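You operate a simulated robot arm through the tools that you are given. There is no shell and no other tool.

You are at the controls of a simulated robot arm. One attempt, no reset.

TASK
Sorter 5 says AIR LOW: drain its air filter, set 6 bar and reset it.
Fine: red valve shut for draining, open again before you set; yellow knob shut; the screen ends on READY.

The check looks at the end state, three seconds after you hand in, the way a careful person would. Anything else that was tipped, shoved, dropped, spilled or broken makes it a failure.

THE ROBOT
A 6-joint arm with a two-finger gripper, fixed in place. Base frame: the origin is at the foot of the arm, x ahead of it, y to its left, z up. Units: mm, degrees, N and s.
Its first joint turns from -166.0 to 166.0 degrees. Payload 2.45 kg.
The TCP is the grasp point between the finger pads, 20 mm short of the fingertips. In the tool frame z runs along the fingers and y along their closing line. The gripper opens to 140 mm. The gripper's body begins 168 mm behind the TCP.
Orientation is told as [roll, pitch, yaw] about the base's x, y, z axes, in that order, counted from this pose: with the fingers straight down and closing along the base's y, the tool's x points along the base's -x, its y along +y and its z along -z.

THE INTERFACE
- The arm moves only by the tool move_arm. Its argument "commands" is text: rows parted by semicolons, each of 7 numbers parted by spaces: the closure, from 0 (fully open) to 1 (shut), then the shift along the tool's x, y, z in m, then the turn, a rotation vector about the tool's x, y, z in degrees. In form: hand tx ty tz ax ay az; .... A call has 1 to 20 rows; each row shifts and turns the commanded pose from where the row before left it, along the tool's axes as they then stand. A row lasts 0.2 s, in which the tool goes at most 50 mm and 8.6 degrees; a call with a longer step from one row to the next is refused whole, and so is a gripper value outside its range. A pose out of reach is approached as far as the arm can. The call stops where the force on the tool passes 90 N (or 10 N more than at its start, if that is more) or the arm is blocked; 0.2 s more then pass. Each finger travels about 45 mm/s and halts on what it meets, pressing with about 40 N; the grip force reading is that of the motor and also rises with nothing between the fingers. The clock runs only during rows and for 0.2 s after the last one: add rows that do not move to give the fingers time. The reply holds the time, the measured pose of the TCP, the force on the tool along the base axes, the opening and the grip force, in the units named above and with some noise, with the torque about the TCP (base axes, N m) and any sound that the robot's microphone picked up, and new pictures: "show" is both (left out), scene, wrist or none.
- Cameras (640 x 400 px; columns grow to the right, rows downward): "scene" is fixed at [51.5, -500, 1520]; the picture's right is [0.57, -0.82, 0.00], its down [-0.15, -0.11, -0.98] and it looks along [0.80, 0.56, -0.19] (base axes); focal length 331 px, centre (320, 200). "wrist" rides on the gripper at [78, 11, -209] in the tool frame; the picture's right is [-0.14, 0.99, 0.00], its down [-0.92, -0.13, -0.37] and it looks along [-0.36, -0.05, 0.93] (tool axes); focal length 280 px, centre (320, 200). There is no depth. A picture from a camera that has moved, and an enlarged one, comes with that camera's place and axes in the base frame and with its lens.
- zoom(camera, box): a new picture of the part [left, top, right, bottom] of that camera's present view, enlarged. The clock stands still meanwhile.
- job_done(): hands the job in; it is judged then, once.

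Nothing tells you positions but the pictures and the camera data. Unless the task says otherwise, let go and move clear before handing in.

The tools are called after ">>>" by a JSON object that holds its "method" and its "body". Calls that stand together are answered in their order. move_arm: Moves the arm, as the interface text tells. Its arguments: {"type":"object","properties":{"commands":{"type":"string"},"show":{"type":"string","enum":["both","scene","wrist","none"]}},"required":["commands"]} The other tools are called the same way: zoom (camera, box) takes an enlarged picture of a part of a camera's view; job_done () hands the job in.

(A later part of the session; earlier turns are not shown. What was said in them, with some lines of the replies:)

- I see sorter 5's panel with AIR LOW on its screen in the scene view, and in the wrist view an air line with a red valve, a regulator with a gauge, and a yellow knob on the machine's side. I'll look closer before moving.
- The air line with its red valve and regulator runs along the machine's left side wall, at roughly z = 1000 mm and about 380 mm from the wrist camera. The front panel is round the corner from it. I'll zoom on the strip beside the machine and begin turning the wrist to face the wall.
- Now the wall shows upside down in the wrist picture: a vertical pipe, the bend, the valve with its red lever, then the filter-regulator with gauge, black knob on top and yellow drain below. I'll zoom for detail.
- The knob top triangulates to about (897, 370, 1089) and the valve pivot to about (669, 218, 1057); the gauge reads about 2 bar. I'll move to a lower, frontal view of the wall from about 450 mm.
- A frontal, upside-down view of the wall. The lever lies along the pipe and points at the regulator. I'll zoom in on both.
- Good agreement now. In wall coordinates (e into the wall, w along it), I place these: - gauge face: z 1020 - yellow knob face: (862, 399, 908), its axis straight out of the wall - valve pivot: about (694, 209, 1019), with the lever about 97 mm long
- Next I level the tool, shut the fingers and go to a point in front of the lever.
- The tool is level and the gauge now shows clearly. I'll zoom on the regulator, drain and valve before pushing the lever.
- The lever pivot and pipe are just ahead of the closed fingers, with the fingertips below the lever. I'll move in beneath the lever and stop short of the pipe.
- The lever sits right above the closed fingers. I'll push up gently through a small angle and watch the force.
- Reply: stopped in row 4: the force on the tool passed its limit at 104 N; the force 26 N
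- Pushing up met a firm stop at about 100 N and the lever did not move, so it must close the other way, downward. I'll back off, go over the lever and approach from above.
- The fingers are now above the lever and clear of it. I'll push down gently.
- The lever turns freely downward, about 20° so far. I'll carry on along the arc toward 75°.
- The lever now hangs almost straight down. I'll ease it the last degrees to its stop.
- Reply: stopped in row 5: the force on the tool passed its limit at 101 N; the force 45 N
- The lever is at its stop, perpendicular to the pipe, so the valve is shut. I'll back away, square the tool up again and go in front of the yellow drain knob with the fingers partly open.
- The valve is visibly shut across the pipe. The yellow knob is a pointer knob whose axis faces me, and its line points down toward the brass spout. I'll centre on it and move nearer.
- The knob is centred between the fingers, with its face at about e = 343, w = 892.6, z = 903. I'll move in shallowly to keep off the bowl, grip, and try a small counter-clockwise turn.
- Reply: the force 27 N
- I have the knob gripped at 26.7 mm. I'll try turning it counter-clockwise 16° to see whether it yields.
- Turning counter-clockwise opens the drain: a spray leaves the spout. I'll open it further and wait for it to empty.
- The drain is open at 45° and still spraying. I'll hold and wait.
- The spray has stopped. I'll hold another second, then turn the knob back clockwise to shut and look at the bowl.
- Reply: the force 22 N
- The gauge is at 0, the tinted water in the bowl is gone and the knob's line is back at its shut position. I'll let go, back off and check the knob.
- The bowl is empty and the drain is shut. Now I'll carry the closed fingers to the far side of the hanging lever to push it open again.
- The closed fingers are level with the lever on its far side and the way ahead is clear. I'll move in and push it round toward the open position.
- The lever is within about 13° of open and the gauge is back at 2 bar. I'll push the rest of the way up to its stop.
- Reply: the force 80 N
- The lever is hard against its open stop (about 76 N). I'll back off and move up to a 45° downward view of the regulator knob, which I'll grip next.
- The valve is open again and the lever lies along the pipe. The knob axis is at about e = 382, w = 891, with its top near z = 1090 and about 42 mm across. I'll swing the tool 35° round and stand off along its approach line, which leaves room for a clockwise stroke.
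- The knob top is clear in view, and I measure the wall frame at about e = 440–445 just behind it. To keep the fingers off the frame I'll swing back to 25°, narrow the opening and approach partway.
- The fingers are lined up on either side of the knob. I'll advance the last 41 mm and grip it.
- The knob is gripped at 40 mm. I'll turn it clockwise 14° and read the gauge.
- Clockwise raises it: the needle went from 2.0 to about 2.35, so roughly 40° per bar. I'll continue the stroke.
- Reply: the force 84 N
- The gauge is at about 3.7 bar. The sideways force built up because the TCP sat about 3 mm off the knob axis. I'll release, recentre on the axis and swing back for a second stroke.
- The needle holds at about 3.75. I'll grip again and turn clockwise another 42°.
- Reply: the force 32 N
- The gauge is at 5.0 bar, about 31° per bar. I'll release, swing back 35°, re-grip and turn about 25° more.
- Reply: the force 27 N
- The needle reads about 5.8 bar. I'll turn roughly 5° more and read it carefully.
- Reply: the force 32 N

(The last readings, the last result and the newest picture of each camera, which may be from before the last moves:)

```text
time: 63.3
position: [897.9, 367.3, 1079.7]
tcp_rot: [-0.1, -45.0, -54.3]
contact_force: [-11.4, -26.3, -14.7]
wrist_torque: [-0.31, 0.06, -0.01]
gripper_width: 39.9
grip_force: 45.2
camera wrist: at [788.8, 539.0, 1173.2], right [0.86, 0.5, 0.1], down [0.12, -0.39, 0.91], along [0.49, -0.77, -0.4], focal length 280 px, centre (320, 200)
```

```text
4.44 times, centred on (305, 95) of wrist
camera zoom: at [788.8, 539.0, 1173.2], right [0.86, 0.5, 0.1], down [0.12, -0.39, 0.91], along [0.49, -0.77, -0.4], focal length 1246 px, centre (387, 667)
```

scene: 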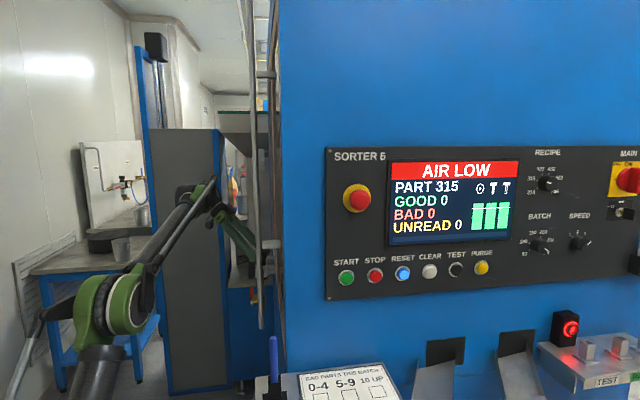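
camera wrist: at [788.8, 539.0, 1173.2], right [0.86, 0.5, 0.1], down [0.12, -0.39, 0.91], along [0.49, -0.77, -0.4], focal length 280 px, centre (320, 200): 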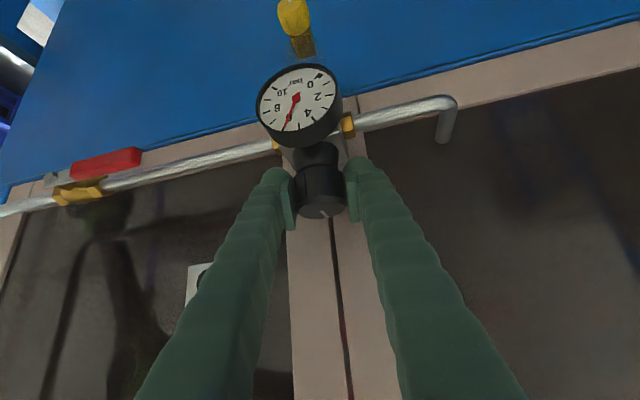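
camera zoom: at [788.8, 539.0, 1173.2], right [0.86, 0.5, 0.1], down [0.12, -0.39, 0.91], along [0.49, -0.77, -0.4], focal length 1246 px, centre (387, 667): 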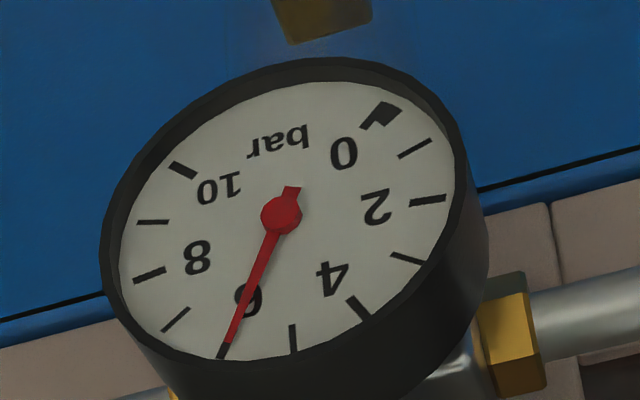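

The tip sits on the 6 mark, but I'm viewing it obliquely and parallax suggests about 5.9. I'll release, back off and read the dial head-on.

>>> {"method": "move_arm", "body": {"commands": "0.614 0 0 0 0 0 0; 0.614 0 0 0 0 0 0; 0.614 0 0 0 0 0 0; 0.614 0 0 -0.033 0 0 0; 0.614 0 0 -0.033 0 0 0; 0.614 0 0 -0.034 0 0 0; 0.3 0 0 0 -3.5 0 -3.5; 0.3 0 0 0 -3.5 0 -3.5; 0.3 0.0247 0 -0.0247 0 0 0; 0.3 0.0247 0 -0.0247 0 0 0; 0.3 0.0247 0 -0.0247 0 0 0; 0.3 0.0238 -0.006 0.0238 0 0 0; 0.3 0.0238 -0.006 0.0238 0 0 0; 0.3 0.0238 -0.006 0.0238 0 0 0; 0.3 0.0238 -0.006 0.0238 0 0 0; 0.3 0 0 0 0 -7.83 0; 0.3 0 0 0 0 -7.83 0; 0.3 0 0 0 0 -7.84 0; 0.3 0 0 0 0 0 0"}}

>>> {"method": "zoom", "body": {"camera": "wrist", "box": [280, 160, 360, 240]}}

>>> {"method": "zoom", "body": {"camera": "wrist", "box": [40, 60, 400, 280]}}

```text
time: 67.3
position: [766.1, 483.8, 1015.2]
tcp_rot: [-0.2, -68.5, -44.3]
contact_force: [0.2, -1.4, 0.3]
wrist_torque: [0.01, -0.01, 0.01]
gripper_width: 98.4
grip_force: 0.1
camera wrist: at [613.9, 647.7, 1020.0], right [0.73, 0.67, 0.13], down [-0.09, -0.09, 0.99], along [0.68, -0.74, 0.0], focal length 280 px, centre (320, 200)
```

scene: 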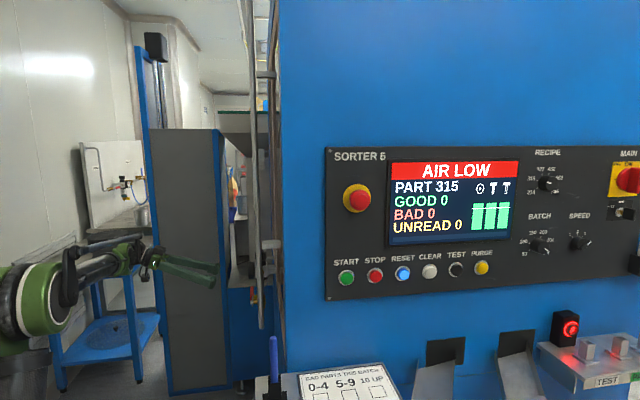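
wrist: 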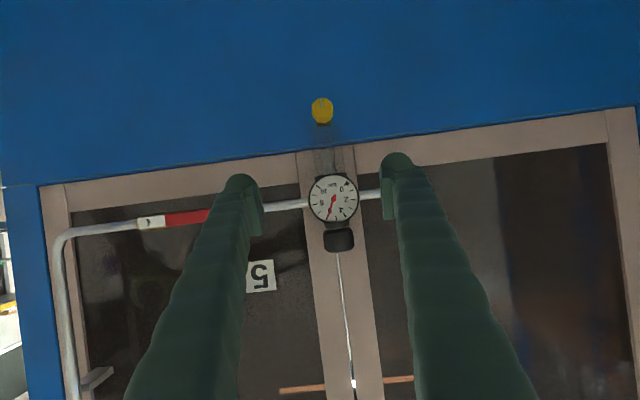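

```text
5.00 times, centred on (320, 200) of wrist
camera zoom: at [613.9, 647.7, 1020.0], right [0.73, 0.67, 0.13], down [-0.09, -0.09, 0.99], along [0.68, -0.74, 0.0], focal length 1402 px, centre (320, 200)
```

zoom: 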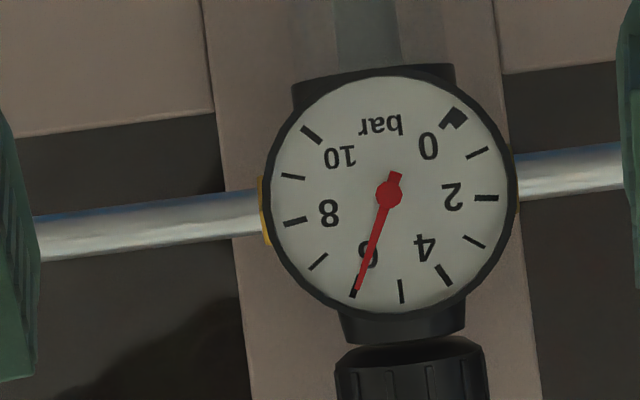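

```text
1.78 times, centred on (220, 170) of wrist
camera zoom: at [613.9, 647.7, 1020.0], right [0.73, 0.67, 0.13], down [-0.09, -0.09, 0.99], along [0.68, -0.74, 0.0], focal length 498 px, centre (498, 253)
```

zoom: 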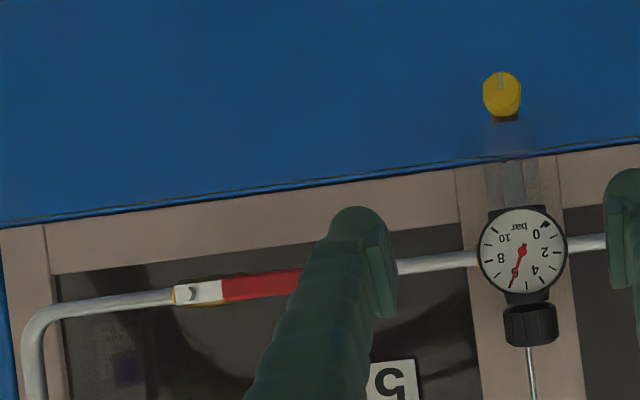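

The lever lies along the pipe, the drain knob is shut, and the head-on dial reads close to 6. I'll zoom tighter to read it exactly.

>>> {"method": "zoom", "body": {"camera": "wrist", "box": [308, 172, 360, 226]}}

>>> {"method": "zoom", "body": {"camera": "wrist", "box": [318, 198, 346, 226]}}

```text
7.41 times, centred on (334, 199) of wrist
camera zoom: at [613.9, 647.7, 1020.0], right [0.73, 0.67, 0.13], down [-0.09, -0.09, 0.99], along [0.68, -0.74, 0.0], focal length 2077 px, centre (216, 207)
```

zoom: 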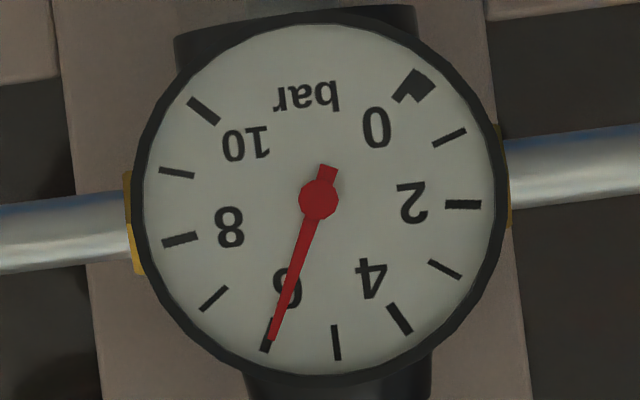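

```text
14.29 times, centred on (332, 212) of wrist
camera zoom: at [613.9, 647.7, 1020.0], right [0.73, 0.67, 0.13], down [-0.09, -0.09, 0.99], along [0.68, -0.74, 0.0], focal length 4006 px, centre (149, 29)
```

zoom: 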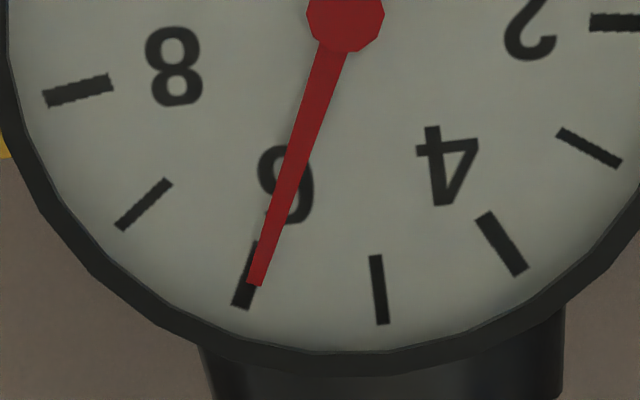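

The head-on reading is 5.9–5.95 bar, with the needle on the 6 tick. RESET is round the corner on the front panel, at about (719, -256, 1220). A slim blue rod stands near the machine's corner with its top at about z = 1150, so I'll retract high with the tool pointing down before swinging round.

>>> {"method": "move_arm", "body": {"commands": "1 0 0 0 0 8.56 0; 1 0 0 0 0 8.56 0; 1 0 0 0 0 8.56 0; 1 0 0 0 0 8.56 0; 1 0 0 0 0 8.56 0; 1 0 0 0 0 8.56 0; 1 0 0 0 0 8.56 0; 1 0 0 0 0 8.56 0; 1 0.0074 -0.0304 -0.0321 0 0 0; 1 0.0074 -0.0304 -0.0321 0 0 0; 1 0.0074 -0.0304 -0.0321 0 0 0; 1 0.0074 -0.0304 -0.0321 0 0 0; 1 0.0074 -0.0304 -0.0321 0 0 0; 1 0.0074 -0.0304 -0.0321 0 0 0; 1 0.0074 -0.0304 -0.0321 0 0 0; 1 0.0074 -0.0304 -0.0321 0 0 0; 1 0.0074 -0.0304 -0.0321 0 0 0; 1 0.0074 -0.0304 -0.0321 0 0 0; 1 0.0074 -0.0304 -0.0321 0 0 0; 1 0.0074 -0.0304 -0.0321 0 0 0"}}

```text
time: 71.5
position: [447.6, 283.4, 1400.7]
tcp_rot: [-0.2, 0.0, -44.4]
contact_force: [-0.1, -0.1, -0.6]
wrist_torque: [-0.03, 0.07, -0.03]
gripper_width: 0.0
grip_force: 29.8
camera wrist: at [399.5, 345.5, 1609.8], right [0.79, 0.61, 0.0], down [0.57, -0.74, 0.37], along [0.22, -0.29, -0.93], focal length 280 px, centre (320, 200)
```

scene: 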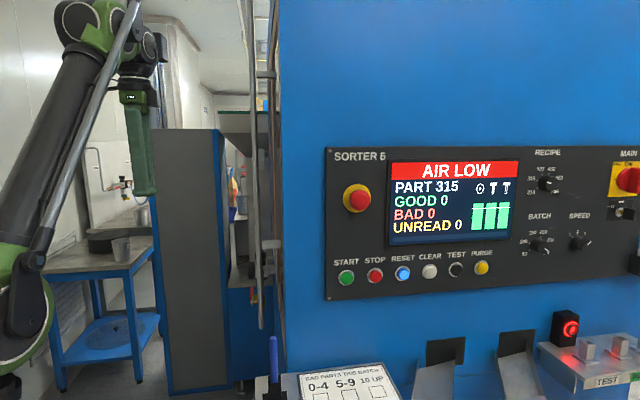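
wrist: 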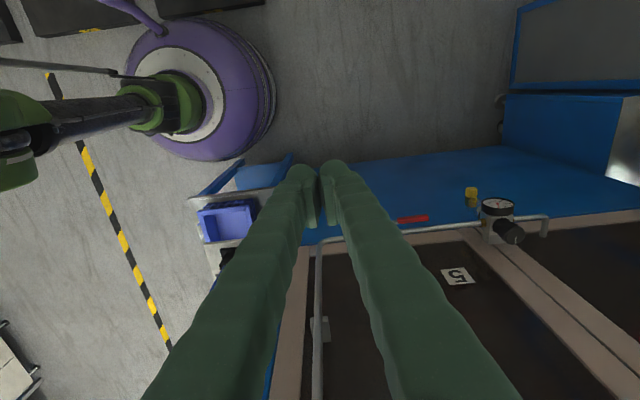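

The tool is back at the high start pose. I'll swing round the machine's corner at about 350 mm radius, staying high above the rod.

>>> {"method": "move_arm", "body": {"commands": "1 0.00525 -0.04125 0 0 0 0; 1 0.00525 -0.04125 0 0 0 0; 1 0.00525 -0.04125 0 0 0 0; 1 0.00525 -0.04125 0 0 0 0; 1 -0.04 -0.0233 0 0 0 0; 1 -0.04 -0.0233 0 0 0 0; 1 -0.04 -0.0233 0 0 0 0; 1 -0.025 -0.0325 0 0 0 0; 1 -0.025 -0.0325 0 0 0 0; 1 -0.025 -0.0325 0 0 0 0; 1 -0.025 -0.0325 0 0 0 0; 1 -0.025 -0.03 0 0 0 0; 1 -0.025 -0.03 0 0 0 0; 1 -0.025 -0.03 0 0 0 0; 1 -0.025 -0.03 0 0 0 0; 1 0 0 0 0 0 0"}}

```text
time: 74.9
position: [321.2, -269.6, 1401.7]
tcp_rot: [-0.2, 0.1, -44.4]
contact_force: [0.3, 0.9, 0.0]
wrist_torque: [-0.01, -0.01, 0.01]
gripper_width: 0.0
grip_force: 29.2
camera wrist: at [273.0, -208.2, 1611.5], right [0.79, 0.61, 0.0], down [0.57, -0.74, 0.37], along [0.22, -0.29, -0.93], focal length 280 px, centre (320, 200)
```

scene: 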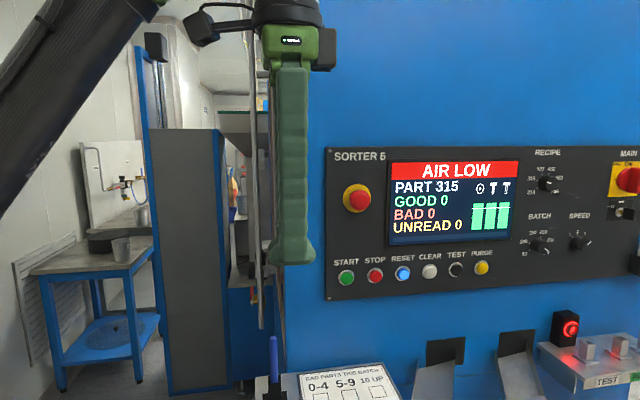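
wrist: 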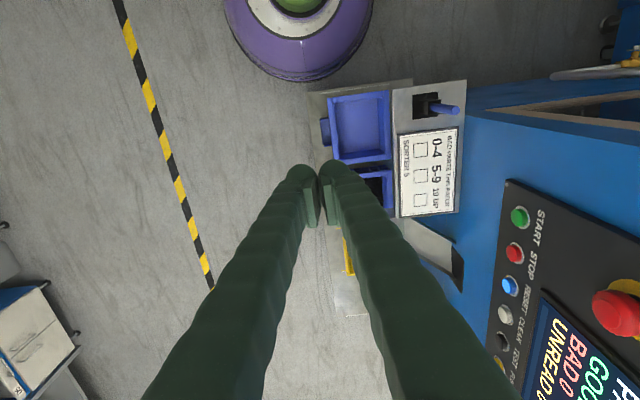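

From above I can see the whole front panel, and RESET triangulates to about (723, -256, 1219). I'll step sideways along the panel, yaw the tool to face it, then check the view.

>>> {"method": "move_arm", "body": {"commands": "1 -0.045 -0.004 0 0 0 0; 1 -0.045 -0.004 0 0 0 0; 1 -0.045 -0.004 0 0 0 0; 1 0 0 0 0 0 -8.18; 1 0 0 0 0 0 -8.18; 1 0 0 0 0 0 -8.18; 1 0 0 0 0 0 -8.18; 1 0 0 0 0 0 -8.18; 1 0 0 0 0 0 -8.18; 1 0 0 0 0 0 -8.18; 1 0 0 0 0 0 -8.18; 1 0 0 0 0 0 -8.18; 1 0 0 0 0 0 -8.18; 1 0 0 0 0 0 -8.2; 1 0 0 0 0 0 0"}}

```text
time: 78.1
position: [409.7, -374.0, 1402.7]
tcp_rot: [0.0, 0.1, 45.6]
contact_force: [0.0, -0.2, 0.2]
wrist_torque: [0.03, -0.02, -0.02]
gripper_width: 0.2
grip_force: 29.2
camera wrist: at [347.0, -422.5, 1612.6], right [-0.61, 0.79, 0.0], down [0.74, 0.57, 0.37], along [0.29, 0.23, -0.93], focal length 280 px, centre (320, 200)
```

scene: 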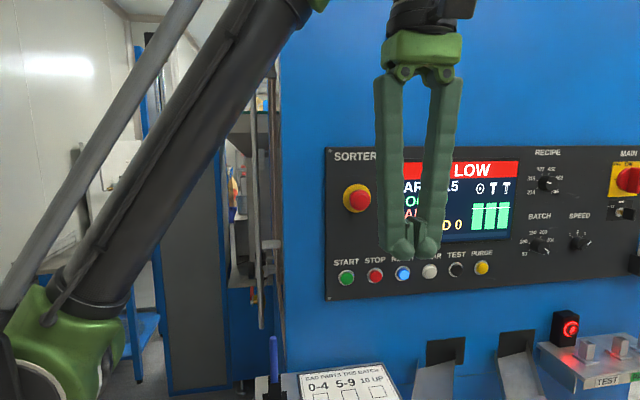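
wrist: 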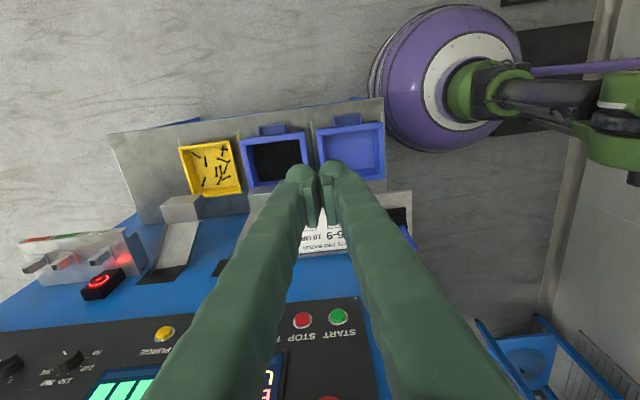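

The tool now faces the panel side. I'll move nearer, pitch the tool up toward horizontal in front of RESET, and look again.

>>> {"method": "move_arm", "body": {"commands": "1 -0.03 -0.0272 0.02 0 0 0; 1 -0.03 -0.0272 0.02 0 0 0; 1 -0.03 -0.0272 0.02 0 0 0; 1 -0.03 -0.0272 0.02 0 0 0; 1 -0.03 -0.0272 0.02 0 0 0; 1 0 0 0 0 -8.18 0; 1 0 0 0 0 -8.18 0; 1 0 0 0 0 -8.18 0; 1 0 0 0 0 -8.18 0; 1 0 0 0 0 -8.18 0; 1 0 0 0 0 -8.18 0; 1 0 0 0 0 0 0"}}

```text
time: 80.7
position: [610.3, -362.1, 1301.4]
tcp_rot: [0.1, -49.1, 45.5]
contact_force: [-0.6, 0.6, -1.1]
wrist_torque: [0.03, -0.02, -0.03]
gripper_width: 0.1
grip_force: 29.4
camera wrist: at [455.7, -504.3, 1380.1], right [-0.64, 0.76, 0.1], down [0.32, 0.14, 0.94], along [0.7, 0.64, -0.33], focal length 280 px, centre (320, 200)
```

scene: 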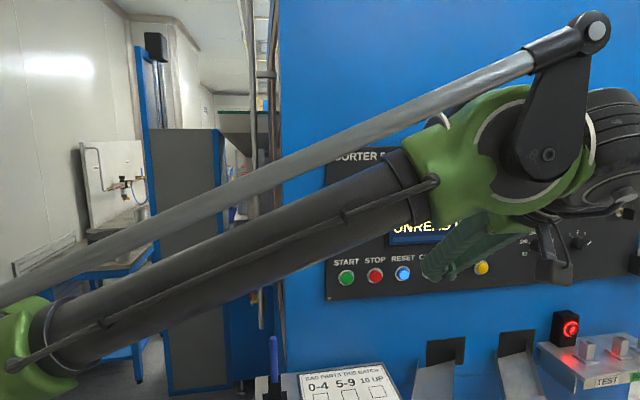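
wrist: 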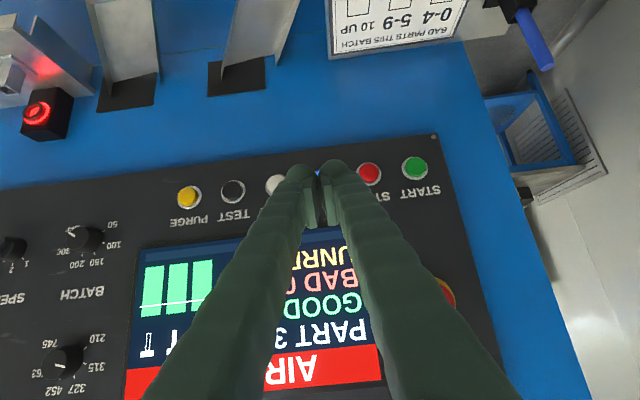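

The buttons are in view, and spacing from STOP and CLEAR puts RESET at e ≈ 693, z ≈ 1219. I'll finish levelling the tool and lower to that height, still about 95 mm short of the panel.

>>> {"method": "move_arm", "body": {"commands": "1 0 0 0 0 -8.18 0; 1 0 0 0 0 -8.18 0; 1 0 0 0 0 -8.18 0; 1 0 0 0 0 -8.18 0; 1 0 0 0 0 -8.18 0; 1 0.0275 -0.0012 0.0133 0 0 0; 1 0.0275 -0.0012 0.0133 0 0 0; 1 0.0275 -0.0012 0.0133 0 0 0; 1 0 0 0 0 0 0"}}

>>> {"method": "zoom", "body": {"camera": "wrist", "box": [200, 100, 440, 260]}}

```text
time: 82.7
position: [639.8, -338.5, 1220.3]
tcp_rot: [25.1, -89.9, 20.4]
contact_force: [-0.3, 0.3, 0.6]
wrist_torque: [0.0, 0.01, -0.03]
gripper_width: 0.1
grip_force: 29.7
camera wrist: at [485.0, -479.2, 1142.1], right [-0.71, 0.69, 0.14], down [-0.17, -0.35, 0.92], along [0.69, 0.63, 0.36], focal length 280 px, centre (320, 200)
```

scene: 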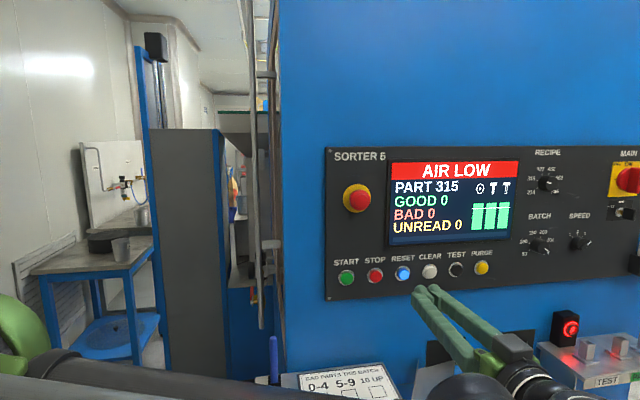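
wrist: 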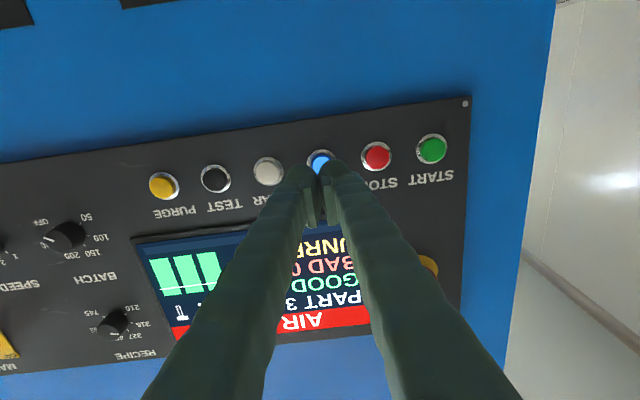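

```text
2.50 times, centred on (320, 180) of wrist
camera zoom: at [485.0, -479.2, 1142.1], right [-0.71, 0.69, 0.14], down [-0.17, -0.35, 0.92], along [0.69, 0.63, 0.36], focal length 701 px, centre (320, 250)
```

zoom: 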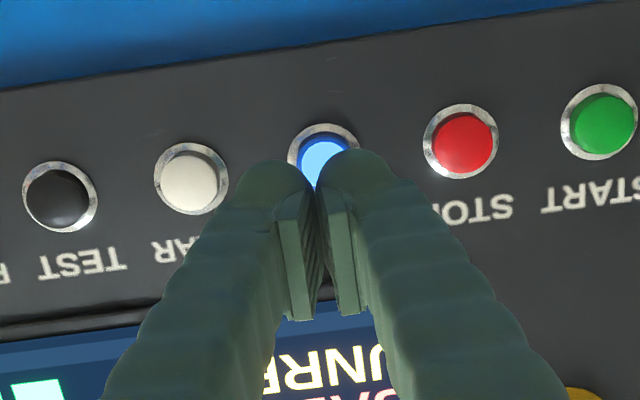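

The fingertips line up on RESET. I'll move in to near contact with a small correction.

>>> {"method": "move_arm", "body": {"commands": "1 -0.002 0.002 0.028 0 0 0; 1 0 0 0.028 0 0 0; 1 0 0 0.02 0 0 0; 1 0 0 0.01 0 0 0; 1 0 0 0.003 0 0 0; 1 0 0 0.003 0 0 0; 1 0 0 0 0 0 0"}}

>>> {"method": "zoom", "body": {"camera": "wrist", "box": [200, 100, 440, 260]}}

>>> {"method": "zoom", "body": {"camera": "scene", "box": [330, 230, 510, 340]}}

```text
time: 84.3
position: [702.1, -270.6, 1219.3]
tcp_rot: [33.0, -89.8, 12.4]
contact_force: [-9.3, -8.2, 1.7]
wrist_torque: [0.06, -0.03, -0.05]
gripper_width: 6.0
grip_force: 29.7
heard: click
camera wrist: at [547.6, -411.7, 1143.8], right [-0.71, 0.69, 0.14], down [-0.17, -0.35, 0.92], along [0.69, 0.63, 0.36], focal length 280 px, centre (320, 200)
```

scene: 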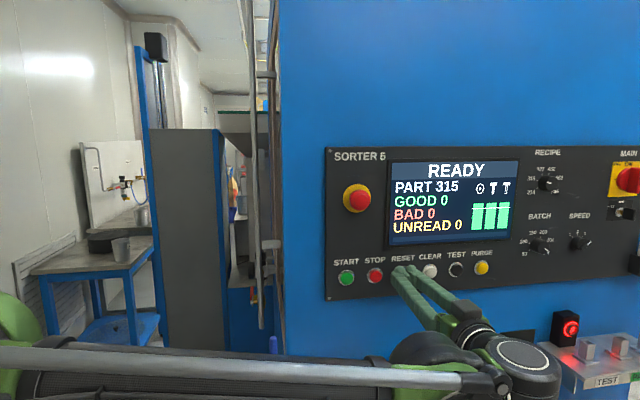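
wrist: 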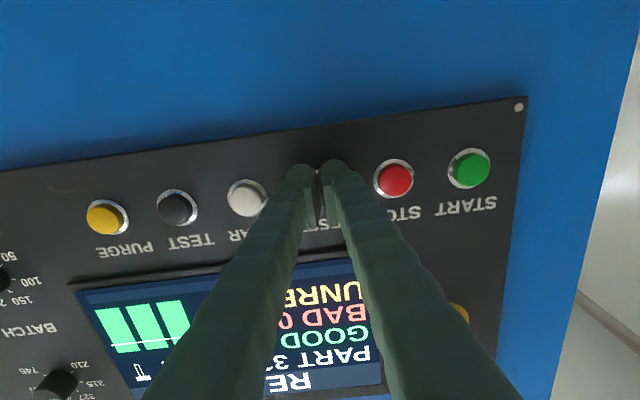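

```text
2.50 times, centred on (320, 180) of wrist
camera zoom: at [547.6, -411.7, 1143.8], right [-0.71, 0.69, 0.14], down [-0.17, -0.35, 0.92], along [0.69, 0.63, 0.36], focal length 701 px, centre (320, 250)
```

zoom: 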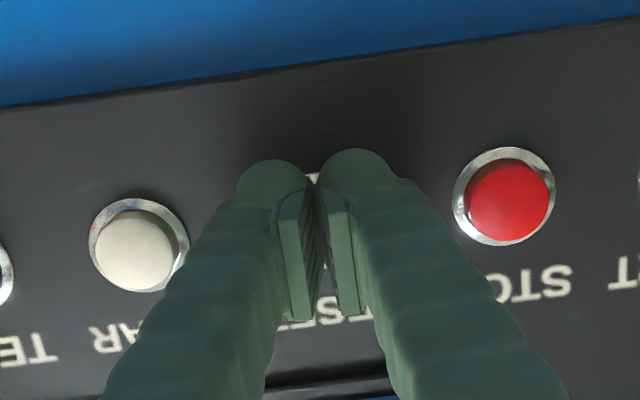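

```text
3.56 times, centred on (420, 285) of scene
camera zoom: at [51.5, -500.0, 1520.0], right [0.57, -0.82, 0.0], down [-0.15, -0.11, -0.98], along [0.8, 0.56, -0.19], focal length 1177 px, centre (-36, -102)
```

zoom: 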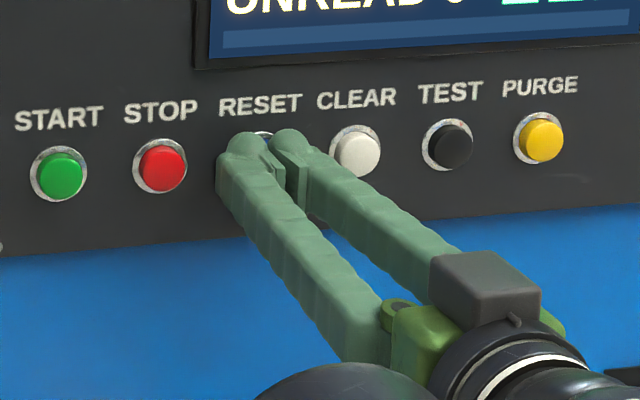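

The button clicked and the screen now says READY. I'll pull straight back from the panel.

>>> {"method": "move_arm", "body": {"commands": "1 0 0 -0.01 0 0 0; 1 0 0 -0.03 0 0 0; 1 0 0 -0.04 0 0 0; 1 0 0 -0.04 0 0 0; 1 -0.03 0 -0.02 0 0 0; 1 -0.04 0 0 0 0 0; 1 0 0 0 0 0 0; 1 0 0 0 0 0 0"}}

>>> {"method": "zoom", "body": {"camera": "scene", "box": [320, 140, 520, 310]}}

>>> {"method": "zoom", "body": {"camera": "scene", "box": [215, 200, 315, 340]}}

```text
time: 86.1
position: [604.8, -371.1, 1291.0]
tcp_rot: [22.0, -89.9, 23.5]
contact_force: [-0.2, 0.7, 0.8]
wrist_torque: [-0.04, -0.03, 0.0]
gripper_width: 0.1
grip_force: 29.1
camera wrist: at [451.1, -512.0, 1214.4], right [-0.71, 0.69, 0.14], down [-0.17, -0.35, 0.92], along [0.69, 0.63, 0.36], focal length 280 px, centre (320, 200)
```

scene: 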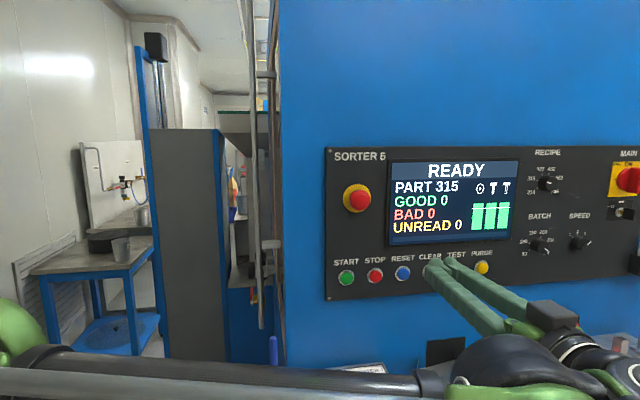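
wrist: 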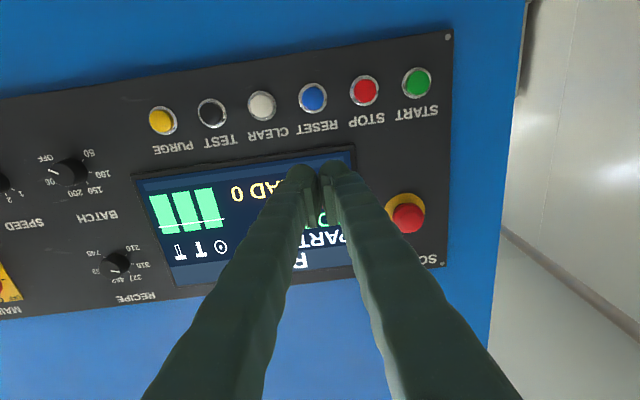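

```text
2.35 times, centred on (420, 225) of scene
camera zoom: at [51.5, -500.0, 1520.0], right [0.57, -0.82, 0.0], down [-0.15, -0.11, -0.98], along [0.8, 0.56, -0.19], focal length 779 px, centre (85, 141)
```

zoom: 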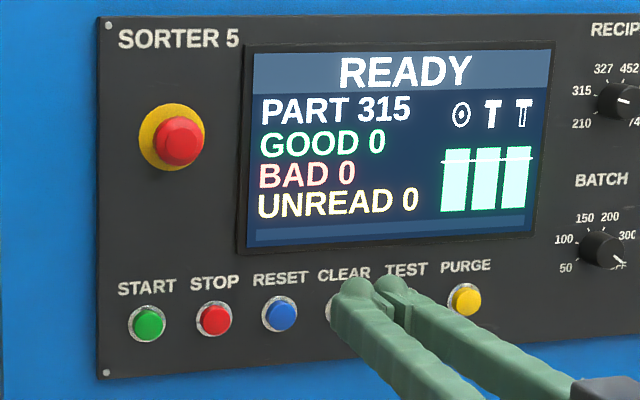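

```text
2.86 times, centred on (265, 270) of scene
camera zoom: at [51.5, -500.0, 1520.0], right [0.57, -0.82, 0.0], down [-0.15, -0.11, -0.98], along [0.8, 0.56, -0.19], focal length 946 px, centre (477, 0)
```

zoom: 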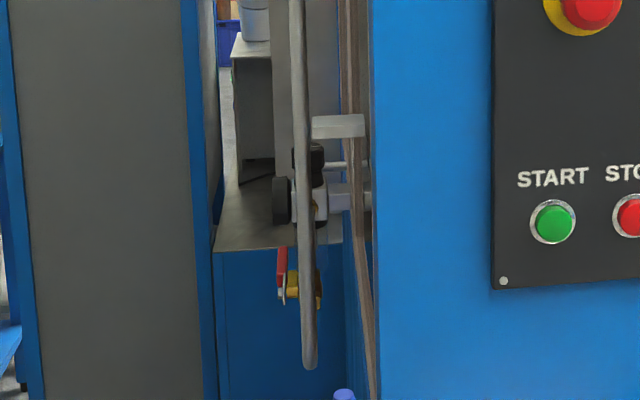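

The screen shows READY and the RESET lamp is out. The red valve lies along the pipe, the drain is shut and the gauge was last read at about 5.9–5.95 bar. The arm is clear of the panel and touching nothing, so I'm handing in.

>>> {"method": "job_done", "body": {}}

```text
The job is handed in.
```

Sorter 5's air filter is drained, the regulator is set to 6 bar and the screen reads READY. I've handed the job in, but no verdict has come back.

- **Draining:** I shut the red valve, then opened the yellow knob until the spray stopped. By then the gauge read 0 and the bowl was empty. I shut the yellow knob again and saw no leak once the pressure was back.
- **Pressure:** I opened the red valve before setting. Read head-on, the needle sat on the 6 mark, which I measured at 5.9–5.95 bar. I didn't read the gauge again after the reset.
- **Reset:** one press of RESET gave a click; the screen went from AIR LOW to READY and the RESET lamp went out.

I first pushed the valve lever the wrong way, up against its stop, at about 100 N. It turned freely afterwards, and I saw no damage. Nothing else was knocked or moved that I could see, and the arm is clear of the machine.
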